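You operate a simulated robot arm through the tools that you are given. There is no shell and no other tool. Be economical: measure what you need, move in short steps, check, and stop when the job is done.

The job below is to be done with a simulated robot arm. You get a single attempt, and the scene is never put back.

TASK
Stand the orange roller from the top of the measuring bench beside the check ticket. It goes on the side that lies toward x +0.1, y +1.0 (a direction in the base frame), with about 3 cm between them.
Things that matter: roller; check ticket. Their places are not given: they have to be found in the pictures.

The check looks at the end state, three seconds after you hand in, the way a careful person would. Anything else that was tipped, shoved, dropped, spilled or broken makes it a failure.

THE ROBOT
A 6-joint arm with a two-finger parallel gripper, fixed in place. Base frame: the origin is at the foot of the arm, x ahead of it, y to its left, z up; the work surface is at about z = -4. Units: mm, rad, N and s.
With the tool pointing down near the work surface it reaches from about 180 to 460 mm from the base axis. Its first joint turns from -1.222 to 1.222 rad. Payload 1.9 kg.
Tool frame: the origin (TCP) lies between the finger pads and is the grasp point; the fingertips stand 23 mm ahead of it; z points along the fingers, y is the line along which they close. Largest opening 94 mm; finger width 38, thickness 10; the body of the gripper, 54 by 96 mm, starts 39 mm behind the TCP.
Orientation is that of the tool frame in the base frame, as [roll, pitch, yaw] about the fixed x, y, z axes, in that order (R = Rz(yaw) Ry(pitch) Rx(roll)). With the fingers straight down and closing along the base's y, the tool's x points along the base's -x, its y along +y and its z along -z.

THE INTERFACE
- The arm moves only by the tool move_arm. Its argument "deltas" is a list of rows, each an object of numbers (a shift or turn left out is 0, a gripper value left out holds the last): "tx", "ty", "tz": the shift along the tool's x, y, z in units of 20 mm (1.0 is 20 mm); "ax", "ay", "az": the turn, a rotation vector about the tool's x, y, z in units of 6 degrees (1.0 is 6 degrees); "grip": the closure in counts, from 0 (fully open) to 255 (shut). In form: [{"tx": .., "ty": .., "tz": .., "ax": .., "ay": .., "az": .., "grip": ..}, ...]. A call has 1 to 20 rows; each row shifts and turns the commanded pose from where the row before left it, along the tool's axes as they then stand. A call with a number of a shift or a turn outside -1 to 1 is refused whole. A row lasts 0.2 s, in which the tool goes at most 50 mm and 0.15 rad; a call with a longer step from one row to the next is refused whole, and so is a gripper value outside its range. Where a pose cannot be reached the arm comes as near as it can. A force on the tool above 40 N (or 10 N above the force at the start of the call, whichever is more), or a blocked arm, ends the call early, and 0.2 s more pass. Each finger travels about 108 mm/s and halts on what it meets, pressing with about 35 N; the grip force reading is that of the motor and also rises with nothing between the fingers. The clock runs only during rows and for 0.2 s after the last one: add rows that do not move to give the fingers time. The reply holds the time, the measured pose of the TCP, the force on the tool along the base axes, the opening and the grip force, in the units named above and with some noise, and new pictures: "show" is both (left out), scene, wrist or none.
- Cameras (640 x 400 px; columns grow to the right, rows downward): "scene" is fixed at [51.9, 307.7, 429]; the picture's right is [-0.82, -0.58, 0.00], its down [-0.30, 0.43, -0.85] and it looks along [0.49, -0.69, -0.52] (base axes); focal length 260 px, centre (320, 200). "wrist" rides on the gripper at [-39, 0, -44] in the tool frame; the picture's right is [0.00, -1.00, 0.00], its down [0.97, 0.00, -0.24] and it looks along [0.24, 0.00, 0.97] (tool axes); focal length 218 px, centre (320, 200).
- measure_at(camera, pixels): for up to 12 pixels [column, row] of the newest picture of that camera ("zoom" is the newest enlarged one), the place [x, y, z] in the base frame of the surface seen there, good to about 3 mm. It takes no simulated time.
- close_up(camera, box): a new picture of the part [left, top, right, bottom] of that camera's present view, enlarged. It takes no simulated time.
- sign_off(): hands the job in; it is judged then, once.

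Work in short steps. Measure before you move; look again where a grasp or a placing could have gone wrong, and mend it. You have 60 turns and 120 pictures in all, those below and enlarged ones among them. Open the gripper and draw the arm clear of the work before you hand the job in, unless the task says otherwise; then end with one line.

The tools are called after "Request:" as a command line: name --argument value ..., lists and objects as JSON in quotes. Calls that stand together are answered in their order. move_arm: Moves the arm, as the interface text tells. Its arguments: {"type":"object","properties":{"deltas":{"type":"array","items":{"type":"object","properties":{"tx":{"type":"number"},"ty":{"type":"number"},"tz":{"type":"number"},"ax":{"type":"number"},"ay":{"type":"number"},"az":{"type":"number"},"grip":{"type":"number"}}}},"show":{"type":"string","enum":["both","scene","wrist","none"]}},"required":["deltas"]} The other tools are called the same way: measure_at (camera, pixels) gives the place of the surface under pixels of a picture; close_up (camera, box) takes an enlarged picture of a part of a camera's view; sign_off () hands the job in.

At the start:

```text
clock: 0.0
eef_pos: [283.3, -105.6, 280.2]
ee_rot: [-3.141, 0.001, -3.141]
ft_force: [-0.3, 0.0, 0.2]
gripper_width: 94.0
grasp_force: 0.0
```

scene: 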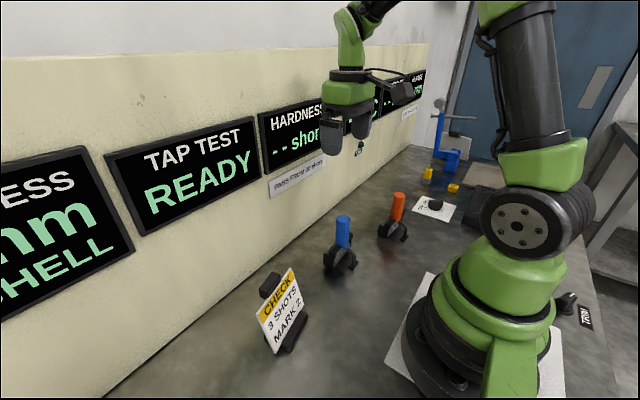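
wrist: 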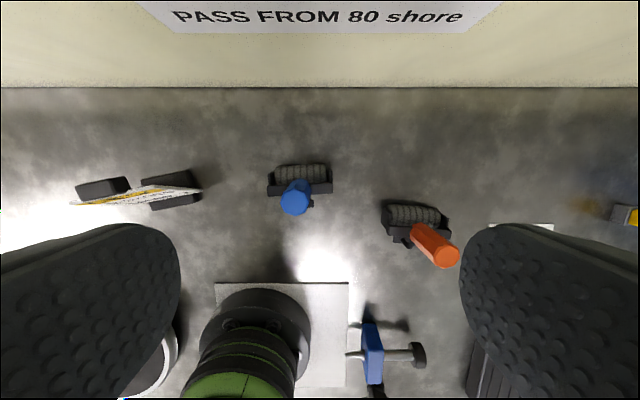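

The scene shows orange and blue handled items near (397,215) and (342,240), and the ticket near (282,310). I take enlarged views of them first.

Request:
close_up --camera "scene" --box '[310, 160, 470, 280]'

Request:
close_up --camera "wrist" --box '[240, 140, 480, 290]'

Request:
close_up --camera "scene" --box '[230, 240, 350, 380]'

Request:
measure_at --camera "wrist" --pixels '[[446, 258], [420, 232], [412, 214], [395, 236], [450, 225], [385, 207], [296, 200], [135, 198], [80, 203], [195, 190], [100, 187], [175, 203]]'

Request:
measure_at --camera "scene" --pixels '[[398, 194], [394, 222], [385, 235], [404, 240], [343, 217], [272, 352], [305, 318], [257, 315], [290, 268], [270, 280], [292, 348], [438, 205]]'

```text
3.33 times, centred on (390, 220) of scene
```

zoom: 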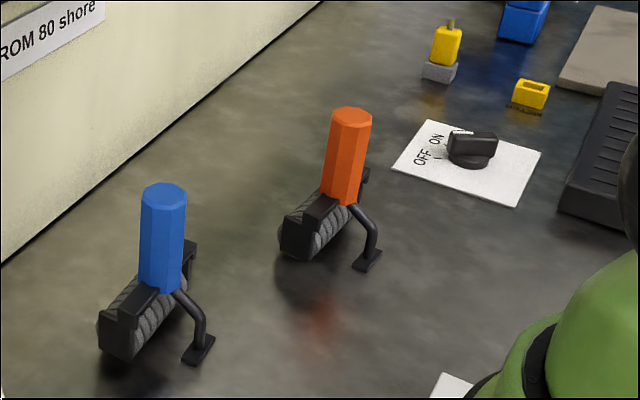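

```text
2.67 times, centred on (360, 215) of wrist
```

zoom: 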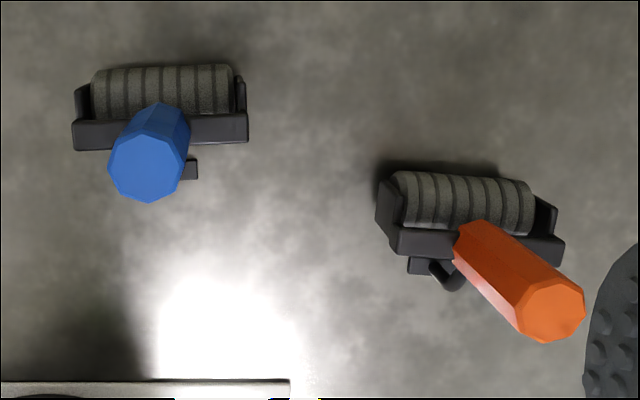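

```text
2.86 times, centred on (290, 310) of scene
```

zoom: 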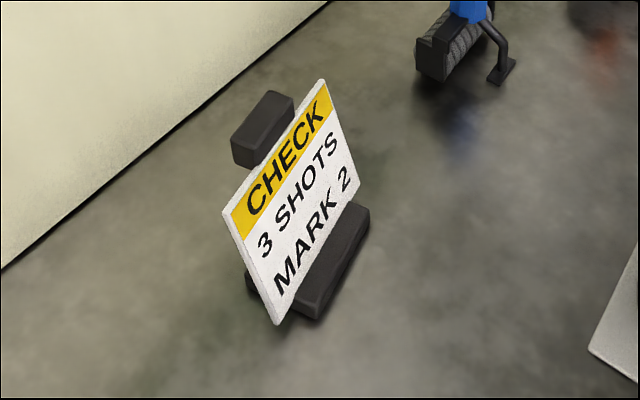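

```text
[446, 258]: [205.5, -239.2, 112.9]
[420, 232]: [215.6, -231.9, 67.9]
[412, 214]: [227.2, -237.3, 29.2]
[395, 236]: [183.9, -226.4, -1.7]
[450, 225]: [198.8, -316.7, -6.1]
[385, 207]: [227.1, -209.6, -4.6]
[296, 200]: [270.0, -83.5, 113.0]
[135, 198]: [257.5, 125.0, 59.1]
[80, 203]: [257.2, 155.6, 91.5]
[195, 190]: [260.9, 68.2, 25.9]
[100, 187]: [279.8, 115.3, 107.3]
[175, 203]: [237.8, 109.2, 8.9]
```

```text
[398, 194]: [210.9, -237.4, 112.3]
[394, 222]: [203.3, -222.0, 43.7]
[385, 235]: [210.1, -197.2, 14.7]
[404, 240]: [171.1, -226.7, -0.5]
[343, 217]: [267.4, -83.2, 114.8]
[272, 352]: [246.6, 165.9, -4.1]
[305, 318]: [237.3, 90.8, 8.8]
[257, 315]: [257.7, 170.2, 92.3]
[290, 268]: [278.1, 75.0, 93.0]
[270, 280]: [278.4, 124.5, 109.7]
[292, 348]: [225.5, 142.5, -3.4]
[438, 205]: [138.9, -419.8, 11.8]
```

The roller's handle top is at about (208,-238,113) and its roller is near y -200 to -270. I move the open gripper above it, staying high, to look straight down.

Request:
move_arm --deltas '[{"tx": 0.46, "ty": -0.83, "tz": 0.3, "grip": 0}, {"tx": 0.46, "ty": -0.83, "tz": 0.3}, {"tx": 0.46, "ty": -0.83, "tz": 0.3}, {"tx": 0.46, "ty": -0.83, "tz": 0.3}, {"tx": 0.46, "ty": -0.83, "tz": 0.3}, {"tx": 0.46, "ty": -0.83, "tz": 0.3}, {"tx": 0.46, "ty": -0.83, "tz": 0.3}, {"tx": 0.46, "ty": -0.83, "tz": 0.3}, {}, {}]'

```text
clock: 2.2
eef_pos: [210.0, -239.2, 231.6]
ee_rot: [-3.141, 0.0, 3.141]
ft_force: [0.4, 0.1, -0.6]
gripper_width: 94.0
grasp_force: 0.2
```

scene: 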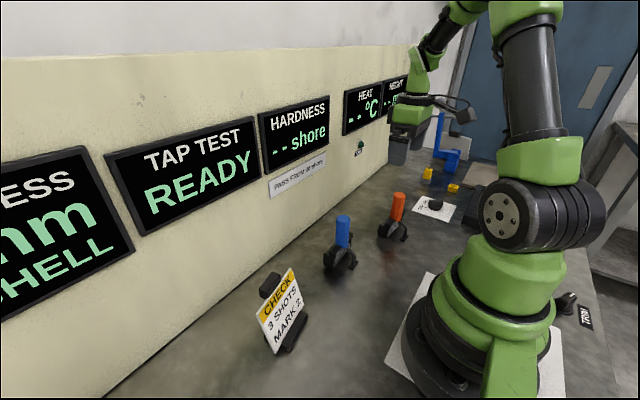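
wrist: 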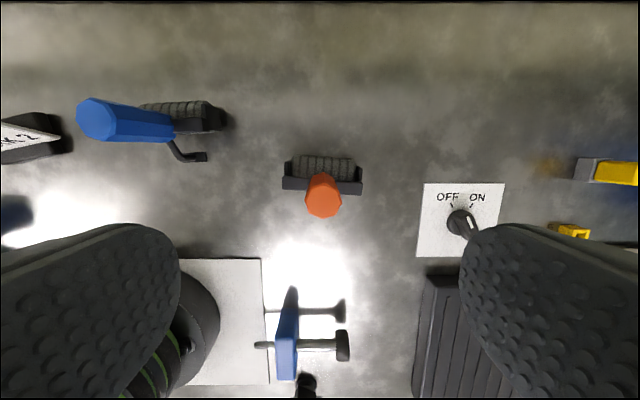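

The roller is at wrist pixel (323,190). I zoom in and measure its outline.

Request:
close_up --camera "wrist" --box '[272, 140, 376, 226]'

Request:
measure_at --camera "wrist" --pixels '[[323, 205], [308, 205], [338, 205], [323, 176], [286, 184], [288, 165], [359, 188], [358, 168], [325, 158], [325, 168], [300, 188], [345, 190]]'

```text
4.65 times, centred on (324, 183) of wrist
```

zoom: 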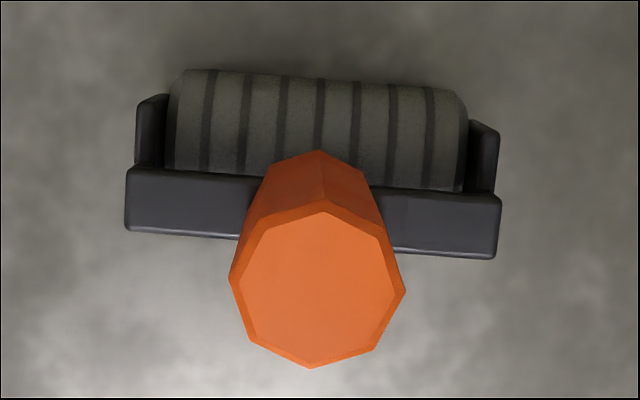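

```text
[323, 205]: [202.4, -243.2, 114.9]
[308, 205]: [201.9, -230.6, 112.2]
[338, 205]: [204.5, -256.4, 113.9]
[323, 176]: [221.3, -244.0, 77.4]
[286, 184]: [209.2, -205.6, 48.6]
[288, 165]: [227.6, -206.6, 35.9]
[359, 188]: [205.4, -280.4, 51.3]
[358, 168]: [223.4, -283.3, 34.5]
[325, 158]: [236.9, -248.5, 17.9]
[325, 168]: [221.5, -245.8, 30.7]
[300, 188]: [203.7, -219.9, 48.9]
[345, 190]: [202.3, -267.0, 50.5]
```

Handle centre is about (205,-243.5), 28 mm across, and its flats are turned about 19° from my closing line; the frame spans y -205 to -283. I centre, turn the tool 19°, and descend part way.

Request:
move_arm --deltas '[{"tx": 0.25, "ty": -0.215}, {"az": -0.8}, {"az": -0.8}, {"az": -0.8}, {"az": -0.8}, {"tz": 0.9}, {"tz": 0.9}, {"tz": 0.9}, {"tz": 0.9}, {}, {}]' --show "wrist"

```text
clock: 4.6
eef_pos: [205.0, -243.4, 159.8]
ee_rot: [-3.141, -0.001, -2.806]
ft_force: [0.0, -0.7, 0.1]
gripper_width: 93.8
grasp_force: 0.1
```

wrist: 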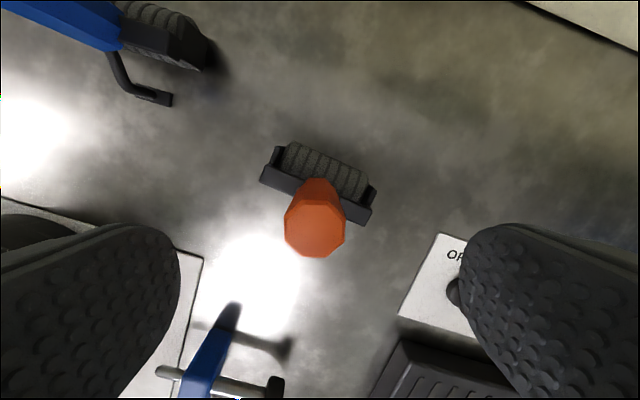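

The handle's flats now look parallel to the fingers and its centre is at column 315, about 2 mm toward +tool y. I correct that and descend to TCP z ≈ 85, still open.

Request:
move_arm --deltas '[{"ty": 0.1}, {"tz": 0.75}, {"tz": 0.75}, {"tz": 0.75}, {"tz": 0.75}, {"tz": 0.74}, {}, {}]'

```text
clock: 6.4
eef_pos: [203.7, -239.8, 85.8]
ee_rot: [-3.141, -0.002, -2.807]
ft_force: [0.3, 0.0, -0.3]
gripper_width: 93.9
grasp_force: 0.2
```

scene: 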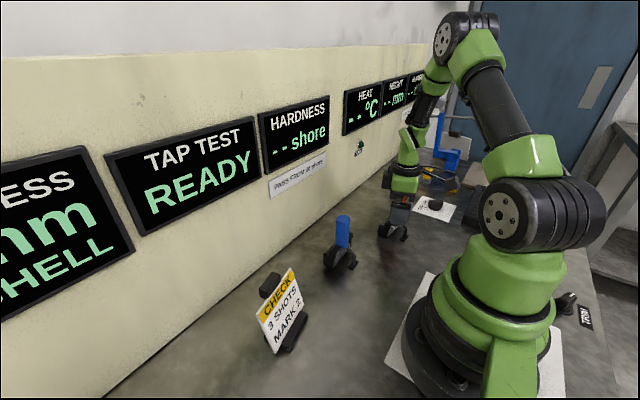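
wrist: 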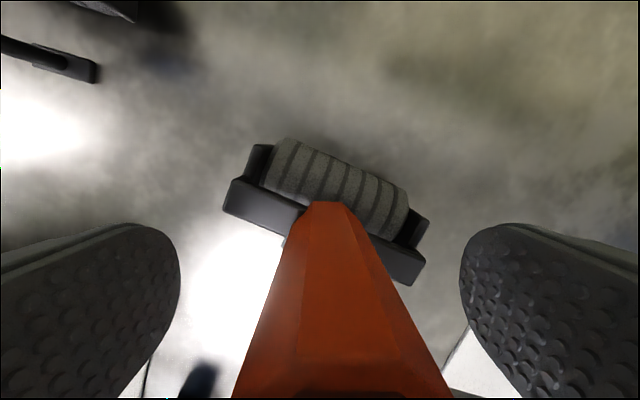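

The handle sits about 3–4 mm to the right of the centre between the fingers. I shift back and then close with time to grip.

Request:
move_arm --deltas '[{"ty": -0.17}, {}, {"grip": 80}, {"grip": 120}, {"grip": 160}, {"grip": 255}, {}, {}, {}]'

```text
clock: 8.4
eef_pos: [203.2, -244.1, 86.1]
ee_rot: [-3.14, 0.0, -2.807]
ft_force: [-0.7, -0.5, -0.3]
gripper_width: 28.6
grasp_force: 35.6
```

scene: 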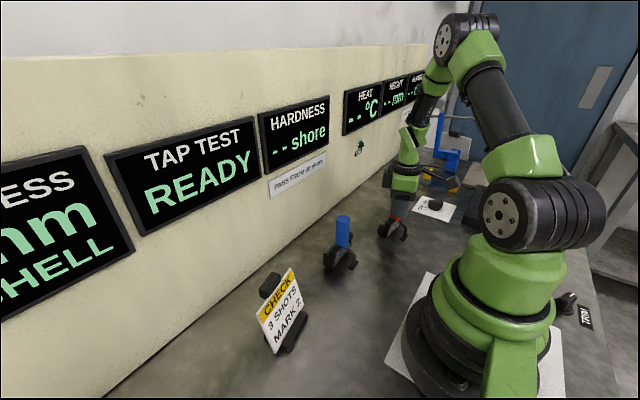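
wrist: 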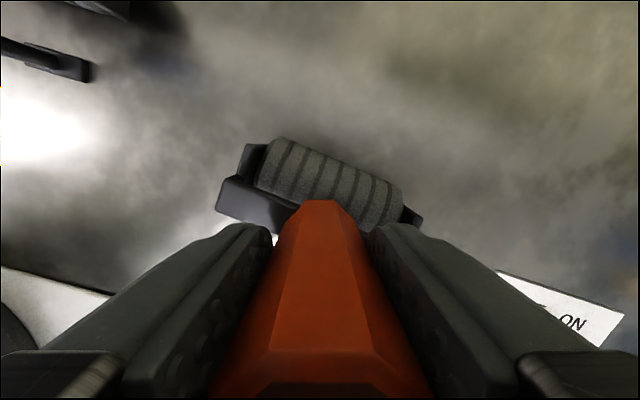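

Grip holds at 28.6 mm, resting TCP z 86.0. I lift straight up about 175 mm.

Request:
move_arm --deltas '[{"tz": -0.4}, {"tz": -0.8}, {"tz": -0.9}, {"tz": -0.9}, {"tz": -0.9}, {"tz": -0.9}, {"tz": -0.9}, {"tz": -0.9}, {"tz": -0.9}, {"tz": -0.9}, {"tz": -0.4}, {}]'

Request:
close_up --camera "scene" --box '[360, 90, 460, 240]'

Request:
measure_at --camera "scene" --pixels '[[207, 332], [150, 380], [160, 354], [110, 396], [273, 354], [293, 270], [257, 316], [260, 275], [200, 280], [250, 200]]'

```text
clock: 11.0
eef_pos: [206.2, -243.9, 262.8]
ee_rot: [3.14, 0.0, -2.806]
ft_force: [-0.8, 0.3, -2.1]
gripper_width: 27.9
grasp_force: 35.0
```

scene: 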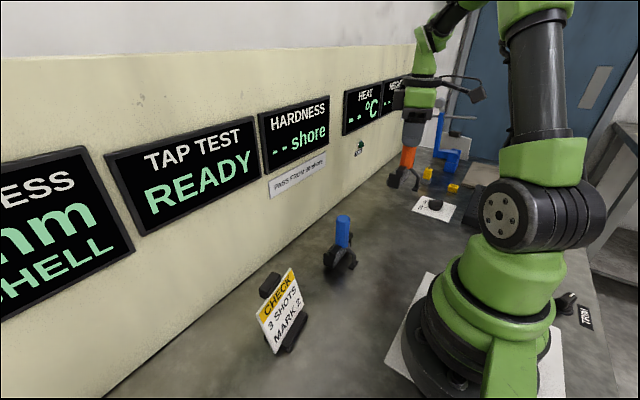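
wrist: 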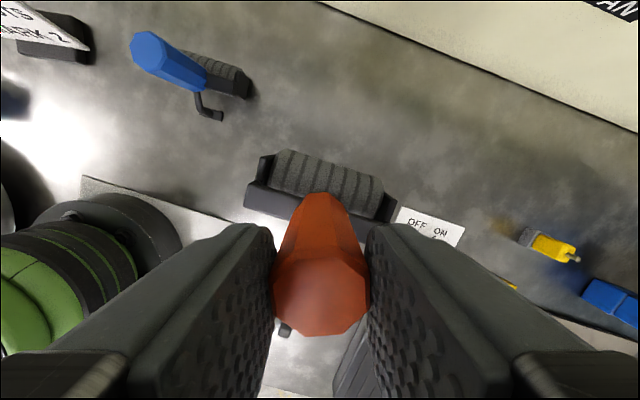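

```text
2.67 times, centred on (410, 165) of scene
```

zoom: 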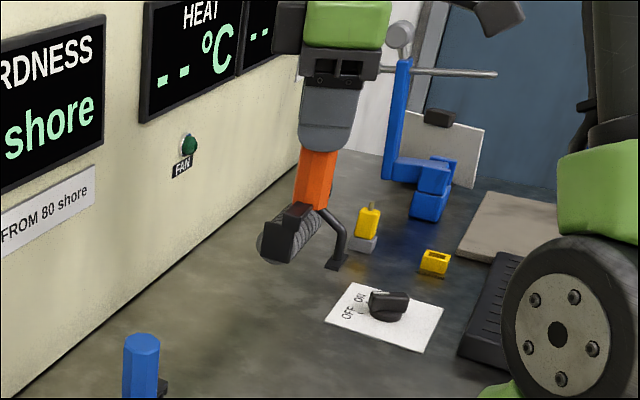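

```text
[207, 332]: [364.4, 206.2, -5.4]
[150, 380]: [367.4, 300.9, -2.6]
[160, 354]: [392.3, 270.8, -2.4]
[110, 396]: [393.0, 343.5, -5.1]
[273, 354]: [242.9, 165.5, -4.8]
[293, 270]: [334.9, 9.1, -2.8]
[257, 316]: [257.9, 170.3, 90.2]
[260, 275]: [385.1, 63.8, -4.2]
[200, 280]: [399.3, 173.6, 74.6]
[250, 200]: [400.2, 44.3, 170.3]
```

Roller hangs upright in the grip; wall is at x=400. I carry it high across toward (270,100).

Request:
move_arm --deltas '[{"tx": -0.674, "ty": 0.718}, {"tx": -0.674, "ty": 0.718}, {"tx": -0.674, "ty": 0.718}, {"tx": -0.674, "ty": 0.718}, {"tx": -0.674, "ty": 0.718}, {"tx": -0.674, "ty": 0.718}, {"tx": -0.674, "ty": 0.718}, {"tx": -0.674, "ty": 0.718}, {"tx": -0.274, "ty": 0.787}, {"tx": -0.274, "ty": 0.787}, {"tx": -0.274, "ty": 0.787}, {"tx": -0.274, "ty": 0.787}, {"tx": -0.274, "ty": 0.787}, {"tx": -0.274, "ty": 0.787}, {"tx": -0.274, "ty": 0.787}, {"tx": -0.274, "ty": 0.787}, {"tx": -0.274, "ty": 0.787}, {"tx": -0.274, "ty": 0.787}, {"tx": -0.274, "ty": 0.787}, {"tx": -0.274, "ty": 0.787}]'

```text
clock: 15.2
eef_pos: [269.6, 102.8, 259.8]
ee_rot: [3.141, -0.001, -2.806]
ft_force: [-0.2, 0.0, -2.0]
gripper_width: 28.2
grasp_force: 35.0
```

scene: 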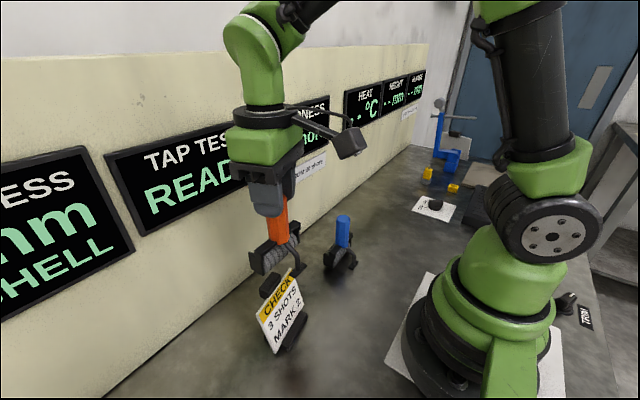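
wrist: 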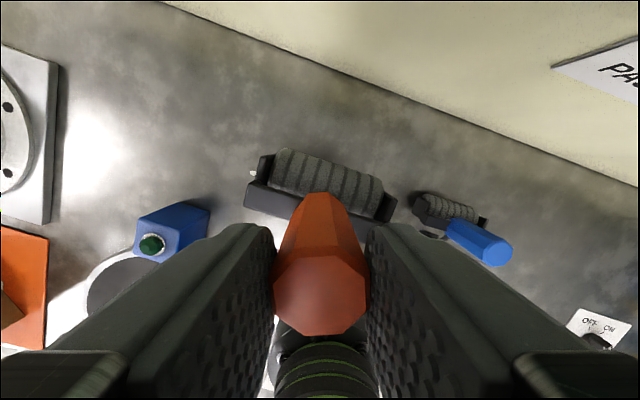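

New objects appear at +y: a blue button box (170,235), a grey plate (30,130), an orange plate. I measure them to check the landing spot is free.

Request:
measure_at --camera "wrist" --pixels '[[150, 245], [205, 210], [185, 203], [135, 255], [175, 258], [130, 285], [60, 70], [45, 220], [20, 230], [20, 150], [45, 330], [195, 240]]'

Request:
close_up --camera "wrist" --box '[0, 40, 280, 300]'

```text
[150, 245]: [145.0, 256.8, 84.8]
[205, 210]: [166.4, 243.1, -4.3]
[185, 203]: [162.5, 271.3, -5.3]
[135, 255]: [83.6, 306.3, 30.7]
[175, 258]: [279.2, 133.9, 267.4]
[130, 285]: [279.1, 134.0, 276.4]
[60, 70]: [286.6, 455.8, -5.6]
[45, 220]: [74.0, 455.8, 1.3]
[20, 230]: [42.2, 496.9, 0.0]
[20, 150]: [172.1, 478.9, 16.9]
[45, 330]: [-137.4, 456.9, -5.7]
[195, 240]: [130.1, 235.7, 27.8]
```

```text
1.54 times, centred on (140, 170) of wrist
```

zoom: 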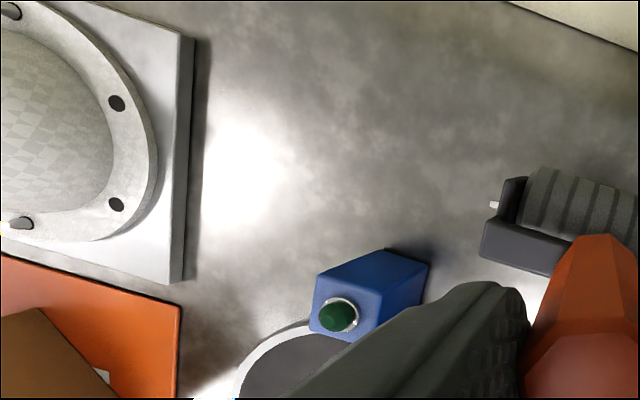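

The spot at (267,240) is clear: the blue box ends at x≈166 and the plate starts at y≈456. I move above it and look again.

Request:
move_arm --deltas '[{"tx": -0.237, "ty": 0.723}, {"tx": -0.237, "ty": 0.723}, {"tx": -0.237, "ty": 0.723}, {"tx": -0.237, "ty": 0.723}, {"tx": -0.237, "ty": 0.723}, {"tx": -0.237, "ty": 0.723}, {"tx": -0.237, "ty": 0.723}, {"tx": -0.237, "ty": 0.723}, {"tx": -0.237, "ty": 0.723}, {}, {}]'

```text
clock: 17.6
eef_pos: [267.6, 238.7, 261.3]
ee_rot: [3.14, 0.001, -2.806]
ft_force: [-0.6, 0.3, -2.7]
gripper_width: 27.9
grasp_force: 34.9
```

scene: 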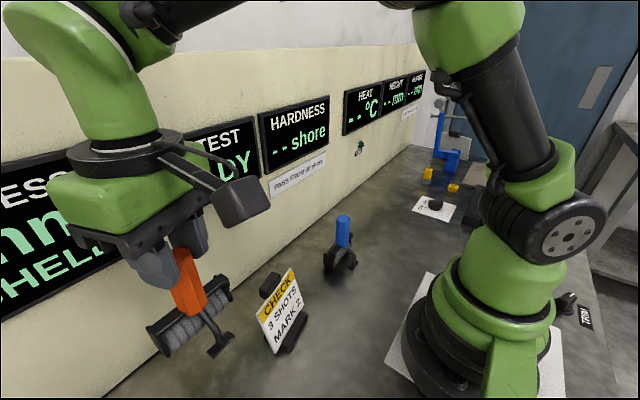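
wrist: 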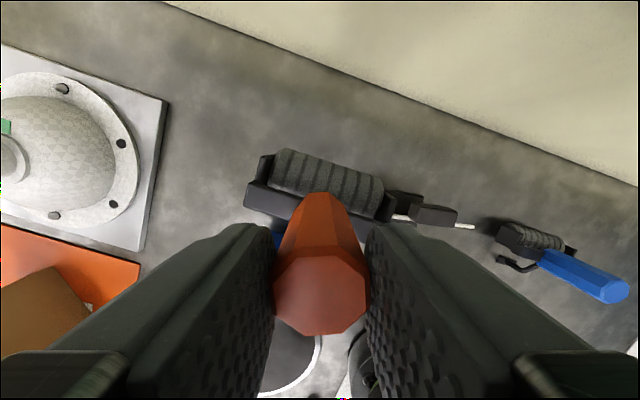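

The ticket's top edge shows at (395–475, 217–226). I measure the ticket and the carried roller's ends.

Request:
measure_at --camera "wrist" --pixels '[[396, 217], [404, 218], [465, 226], [473, 226], [432, 208], [432, 220], [400, 198], [415, 207], [378, 210], [375, 185], [250, 195], [262, 170]]'

Request:
measure_at --camera "scene" --pixels '[[217, 350], [155, 345], [228, 282], [188, 270], [258, 318], [273, 350], [303, 310], [284, 350]]'

Request:
close_up --camera "wrist" --box '[340, 150, 500, 250]'

Request:
close_up --camera "scene" --box '[130, 230, 340, 370]'

```text
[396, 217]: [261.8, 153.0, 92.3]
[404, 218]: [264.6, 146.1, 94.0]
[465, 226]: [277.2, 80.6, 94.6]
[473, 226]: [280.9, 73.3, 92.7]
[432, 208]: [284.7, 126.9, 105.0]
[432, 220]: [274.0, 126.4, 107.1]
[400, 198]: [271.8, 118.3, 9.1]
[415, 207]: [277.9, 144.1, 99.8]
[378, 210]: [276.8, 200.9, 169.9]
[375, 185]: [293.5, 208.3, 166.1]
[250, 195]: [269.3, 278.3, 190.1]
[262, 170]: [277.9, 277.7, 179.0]
```

```text
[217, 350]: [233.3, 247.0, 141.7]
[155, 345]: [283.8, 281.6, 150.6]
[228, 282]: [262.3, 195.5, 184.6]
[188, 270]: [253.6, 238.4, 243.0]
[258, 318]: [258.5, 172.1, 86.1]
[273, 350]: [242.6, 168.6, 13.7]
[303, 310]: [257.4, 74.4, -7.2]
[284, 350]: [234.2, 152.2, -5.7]
```

```text
4.00 times, centred on (420, 200) of wrist
```

zoom: 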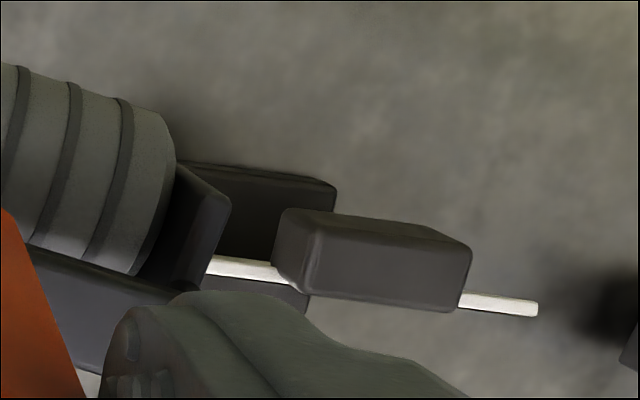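

```text
2.86 times, centred on (235, 300) of scene
```

zoom: 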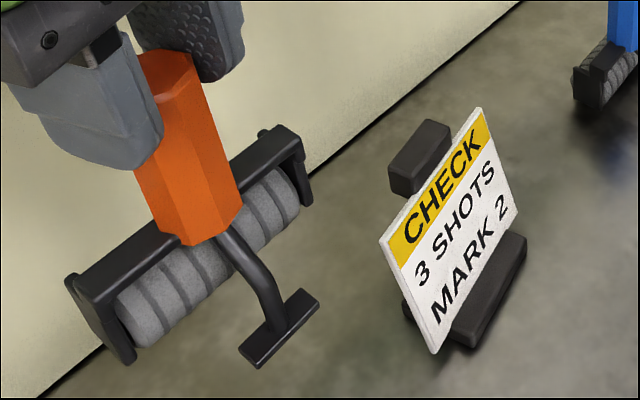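

Ticket's near edge is at y≈171, the roller's near end at y≈199, so the gap will be ~29 mm. I shift +5 mm in x, +1.5 mm in y, and descend most of the way.

Request:
move_arm --deltas '[{"tx": -0.26, "ty": 0.0}, {"tz": 0.8}, {"tz": 0.9}, {"tz": 0.9}, {"tz": 0.9}, {"tz": 0.9}, {"tz": 0.9}, {"tz": 0.9}, {"tz": 0.9}, {"tz": 0.6}, {}, {}]'

Request:
close_up --camera "scene" --box '[120, 230, 340, 400]'

```text
clock: 19.7
eef_pos: [273.4, 237.7, 119.5]
ee_rot: [3.14, 0.003, -2.811]
ft_force: [-0.4, -1.2, 3.3]
gripper_width: 27.6
grasp_force: 35.1
stopped in row 10: the force on the tool passed its limit (the readings are from after the stop); the commanded pose is now the measured one
```

scene: 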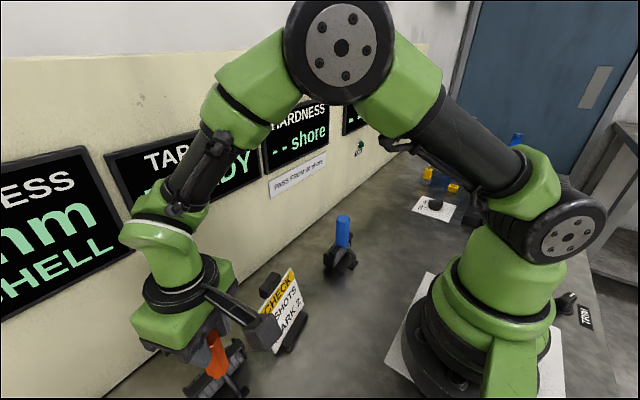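
wrist: 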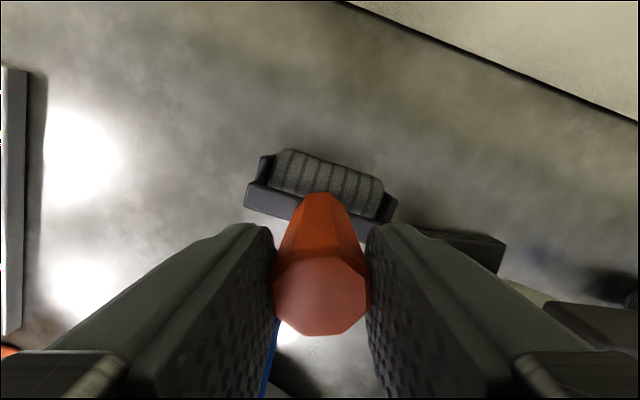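

```text
2.35 times, centred on (230, 315) of scene
```

zoom: 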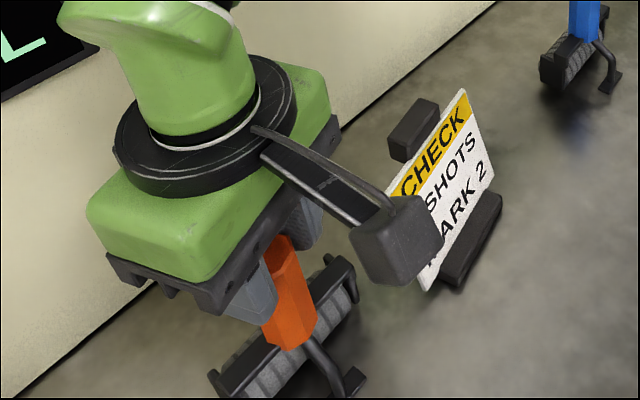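

The call stopped at z 119.5 on a force, though the roller should be ~33 mm above the bench. A boom with a block on the wrist, at scene (265,330), may be touching something; I measure it.

Request:
measure_at --camera "scene" --pixels '[[265, 328], [275, 340], [252, 335], [245, 312], [280, 318], [266, 350], [225, 300], [268, 314], [272, 285], [290, 275], [305, 316]]'

Request:
close_up --camera "scene" --box '[215, 260, 325, 400]'

Request:
close_up --camera "wrist" --box '[240, 220, 640, 400]'

```text
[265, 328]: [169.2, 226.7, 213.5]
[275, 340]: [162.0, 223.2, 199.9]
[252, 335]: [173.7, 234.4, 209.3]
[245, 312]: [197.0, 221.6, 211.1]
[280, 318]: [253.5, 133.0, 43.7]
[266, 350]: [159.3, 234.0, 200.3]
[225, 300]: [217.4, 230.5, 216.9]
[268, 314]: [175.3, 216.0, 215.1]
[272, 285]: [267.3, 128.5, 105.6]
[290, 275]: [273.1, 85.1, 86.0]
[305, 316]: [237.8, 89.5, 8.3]
```

```text
2.86 times, centred on (270, 330) of scene
```

zoom: 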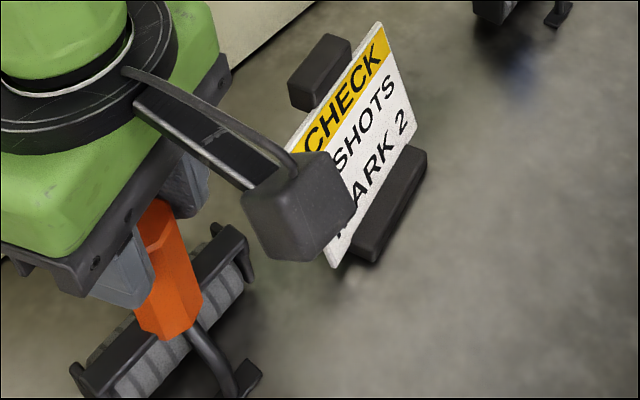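

```text
1.60 times, centred on (440, 310) of wrist
```

zoom: 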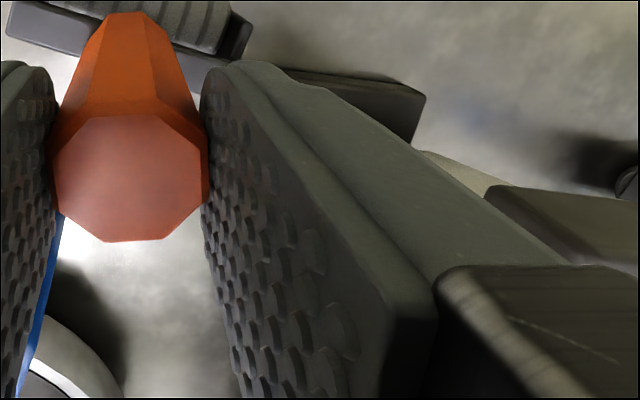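

The boom block is at z≈200, well above anything. I check the arm's links near the wall panels and whether the ticket has stayed put.

Request:
measure_at --camera "scene" --pixels '[[190, 170], [150, 235], [130, 230], [215, 105], [165, 200], [215, 140], [135, 345], [60, 240], [190, 135], [240, 350], [244, 392], [190, 385]]'

Request:
close_up --camera "scene" --box '[100, 60, 300, 260]'

Request:
close_up --camera "scene" --box '[120, 310, 270, 400]'

```text
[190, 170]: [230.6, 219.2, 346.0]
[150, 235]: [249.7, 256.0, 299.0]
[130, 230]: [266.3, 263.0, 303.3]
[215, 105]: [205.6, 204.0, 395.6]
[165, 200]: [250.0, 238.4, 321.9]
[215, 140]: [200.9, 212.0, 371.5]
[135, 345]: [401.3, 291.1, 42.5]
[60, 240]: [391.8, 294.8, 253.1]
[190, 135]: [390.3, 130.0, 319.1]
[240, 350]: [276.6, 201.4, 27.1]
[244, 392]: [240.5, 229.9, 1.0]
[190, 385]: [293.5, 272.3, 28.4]
```

```text
2.00 times, centred on (200, 160) of scene
```

zoom: 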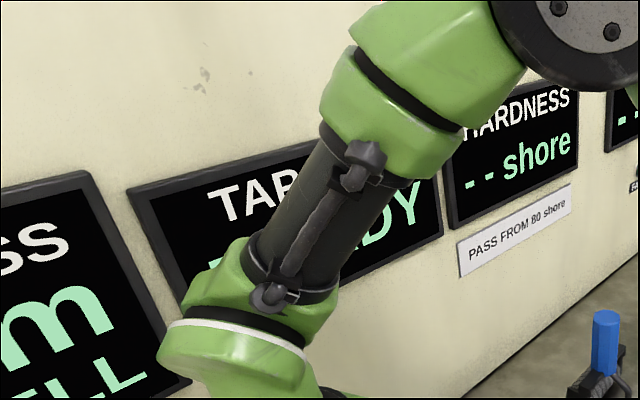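

```text
4.27 times, centred on (195, 355) of scene
```

zoom: 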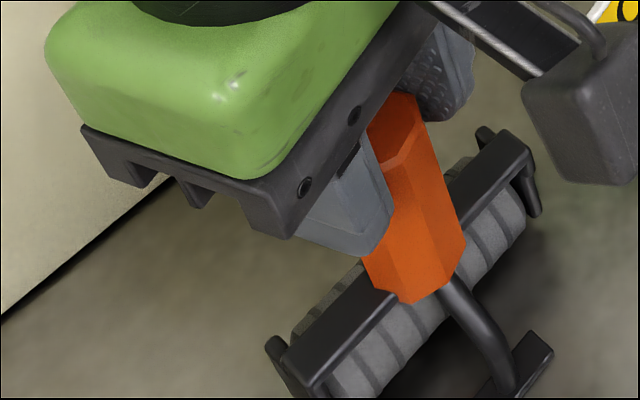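

The foot reads z≈1, so the roller has slipped down ~33 mm in the grip during the lift and is touching the bench now. I verify with measures on the roller in this enlarged view.

Request:
measure_at --camera "zoom" --pixels '[[340, 340], [370, 310], [490, 170], [510, 150], [525, 360], [490, 390], [395, 130], [420, 285], [430, 180], [540, 210], [510, 240], [275, 350]]'

Request:
measure_at --camera "wrist" --pixels '[[320, 295], [300, 295], [340, 295], [250, 205], [262, 190], [385, 210], [320, 175], [260, 165], [392, 200]]'

```text
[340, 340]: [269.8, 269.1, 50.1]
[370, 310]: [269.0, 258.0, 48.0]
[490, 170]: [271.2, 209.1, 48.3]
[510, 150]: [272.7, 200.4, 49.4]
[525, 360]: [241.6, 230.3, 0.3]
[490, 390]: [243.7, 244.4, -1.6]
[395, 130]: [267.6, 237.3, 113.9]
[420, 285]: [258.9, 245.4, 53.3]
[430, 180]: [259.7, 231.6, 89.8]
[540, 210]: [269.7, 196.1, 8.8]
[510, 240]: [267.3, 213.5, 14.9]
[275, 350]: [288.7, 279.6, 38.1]
```

```text
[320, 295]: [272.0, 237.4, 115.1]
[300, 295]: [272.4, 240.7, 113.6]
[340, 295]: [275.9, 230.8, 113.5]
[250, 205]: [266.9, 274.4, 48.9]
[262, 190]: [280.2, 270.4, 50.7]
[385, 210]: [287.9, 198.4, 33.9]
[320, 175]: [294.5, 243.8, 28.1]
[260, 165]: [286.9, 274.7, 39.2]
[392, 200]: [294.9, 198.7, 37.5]
```

The roller stands level (frame z≈49, top z 114, foot z≈0), with its near end at y≈198, giving a gap of ~27 mm. I lift a few mm, shift +3 mm in y, and set it back gently.

Request:
move_arm --deltas '[{"tz": -0.15}, {"tz": -0.2}, {}, {"tx": -0.05, "ty": 0.14}, {}, {"tz": 0.12}, {"tz": 0.12}, {"tz": 0.06}, {"tz": 0.05}, {}]'

Request:
measure_at --camera "wrist" --pixels '[[320, 295], [250, 205], [262, 190], [385, 210], [392, 200], [260, 165]]'

Request:
close_up --camera "scene" --box '[120, 310, 270, 400]'

```text
clock: 21.9
eef_pos: [273.3, 240.4, 119.0]
ee_rot: [3.139, 0.002, -2.811]
ft_force: [-7.7, -1.2, 21.4]
gripper_width: 27.8
grasp_force: 35.5
```

scene: 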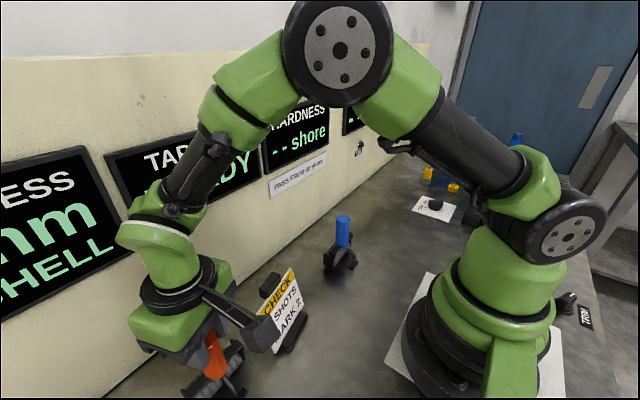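
wrist: 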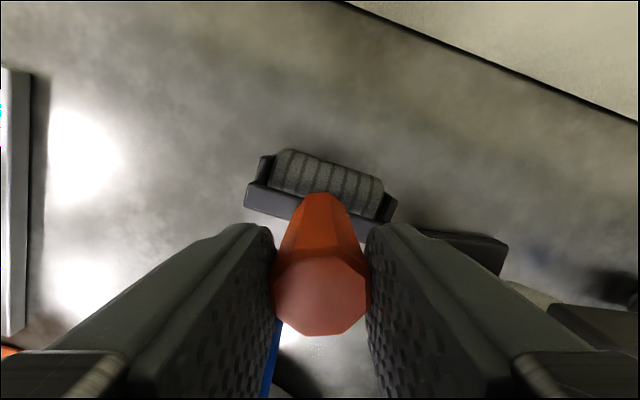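

```text
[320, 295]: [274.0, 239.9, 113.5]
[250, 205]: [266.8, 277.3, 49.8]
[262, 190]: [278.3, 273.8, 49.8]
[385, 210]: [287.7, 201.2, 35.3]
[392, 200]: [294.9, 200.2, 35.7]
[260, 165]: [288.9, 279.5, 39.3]
```

```text
4.27 times, centred on (195, 355) of scene
```

zoom: 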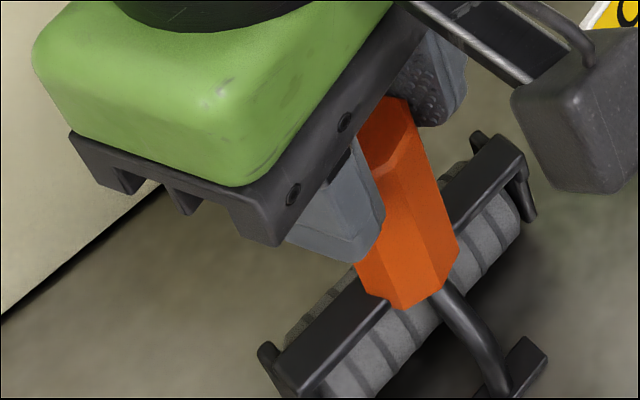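

It is set down (21 N pressing), level, near end at y≈200.5. I relieve the pressure slightly, then open gradually to about 60 mm.

Request:
move_arm --deltas '[{"tz": -0.03}, {}, {"grip": 175}, {"grip": 160}, {"grip": 140}, {"grip": 115}, {"grip": 92}, {}, {}]'

```text
clock: 23.9
eef_pos: [274.2, 240.2, 119.8]
ee_rot: [3.139, 0.001, -2.81]
ft_force: [0.4, -0.7, 0.0]
gripper_width: 60.2
grasp_force: 0.0
```

scene: 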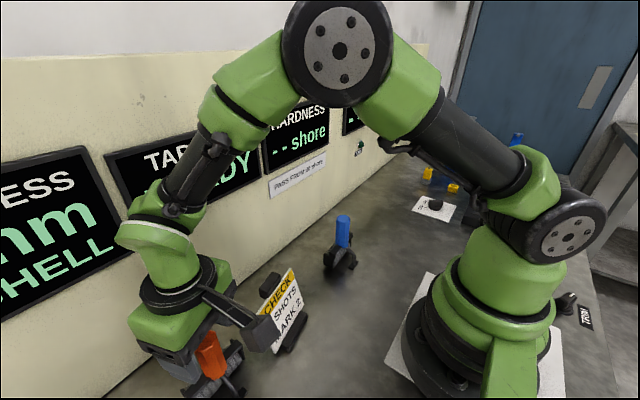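
wrist: 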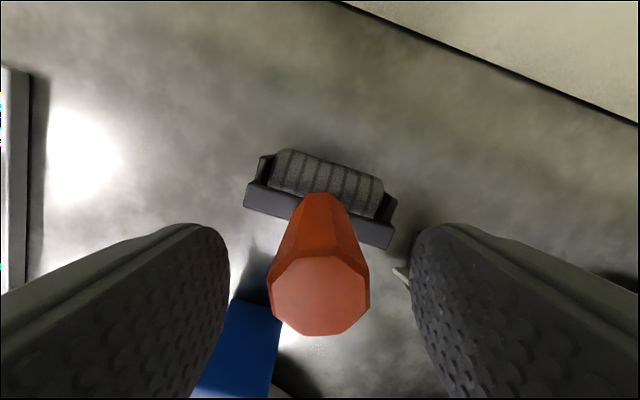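

The fingers are clear of the handle and the roller stands. I retreat straight up.

Request:
move_arm --deltas '[{"tz": -0.3}, {"tz": -0.7}, {"tz": -0.8}, {"tz": -0.8}, {"tz": -0.8}, {"tz": -0.8}, {"tz": -0.8}, {"tz": -0.8}, {"tz": -0.8}, {"tz": -0.5, "grip": 0}, {}, {}]'

```text
clock: 26.5
eef_pos: [273.4, 238.9, 261.9]
ee_rot: [3.14, 0.002, -2.809]
ft_force: [-0.7, 0.3, 0.0]
gripper_width: 94.0
grasp_force: 0.1
```

scene: 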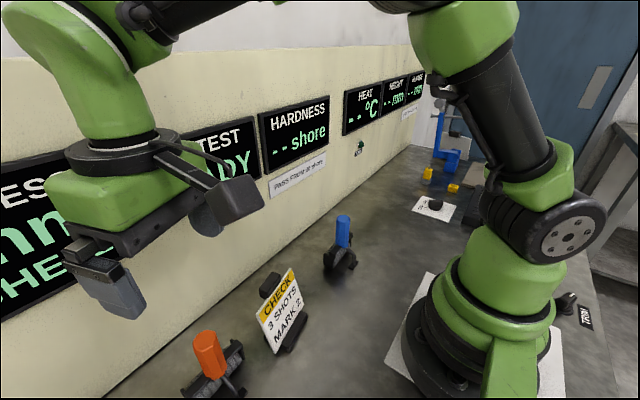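
wrist: 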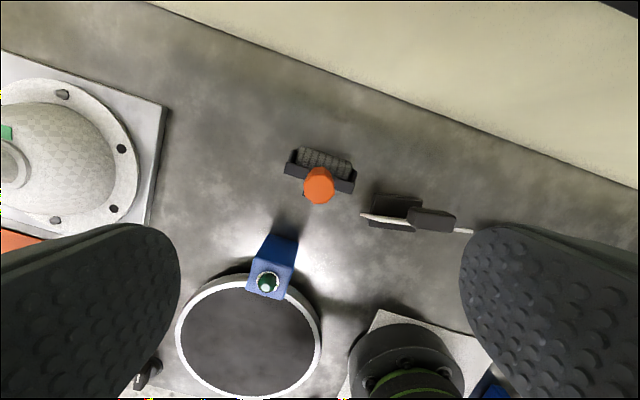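

The wrist view now shows both the roller (320,175) and the ticket (410,215). I check the gap from above.

Request:
close_up --camera "wrist" --box '[270, 130, 490, 250]'

Request:
measure_at --camera "wrist" --pixels '[[363, 214], [367, 217], [352, 185], [351, 168], [288, 168], [294, 152], [319, 188], [320, 160], [470, 231]]'

Request:
measure_at --camera "scene" --pixels '[[258, 316], [273, 350], [207, 338], [240, 347], [240, 362], [222, 355]]'

```text
2.91 times, centred on (380, 190) of wrist
```

zoom: 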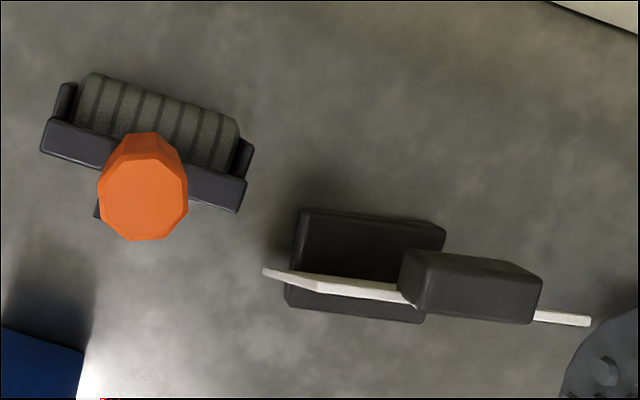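

```text
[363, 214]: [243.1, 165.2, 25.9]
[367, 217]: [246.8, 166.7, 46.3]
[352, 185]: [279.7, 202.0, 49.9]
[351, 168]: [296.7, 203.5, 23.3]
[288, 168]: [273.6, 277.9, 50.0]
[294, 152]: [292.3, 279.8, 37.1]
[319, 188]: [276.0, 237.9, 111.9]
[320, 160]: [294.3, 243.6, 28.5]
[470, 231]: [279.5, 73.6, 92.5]
```

```text
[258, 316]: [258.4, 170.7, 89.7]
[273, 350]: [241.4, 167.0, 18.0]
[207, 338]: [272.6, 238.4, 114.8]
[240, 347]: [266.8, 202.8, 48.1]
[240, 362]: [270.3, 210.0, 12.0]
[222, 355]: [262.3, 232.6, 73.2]
```

The roller stands upright at about (274,239), ~30 mm from the ticket's +y end. The ticket and everything else are unmoved, the gripper is open and the arm is clear, so I hand in.

Request:
sign_off

```text
The job is handed in.
```

The orange roller stands upright on the check ticket's +y side, with a measured gap of about 30 mm; it slid about 33 mm down in the grip during the lift but was set down level, and nothing else was disturbed.
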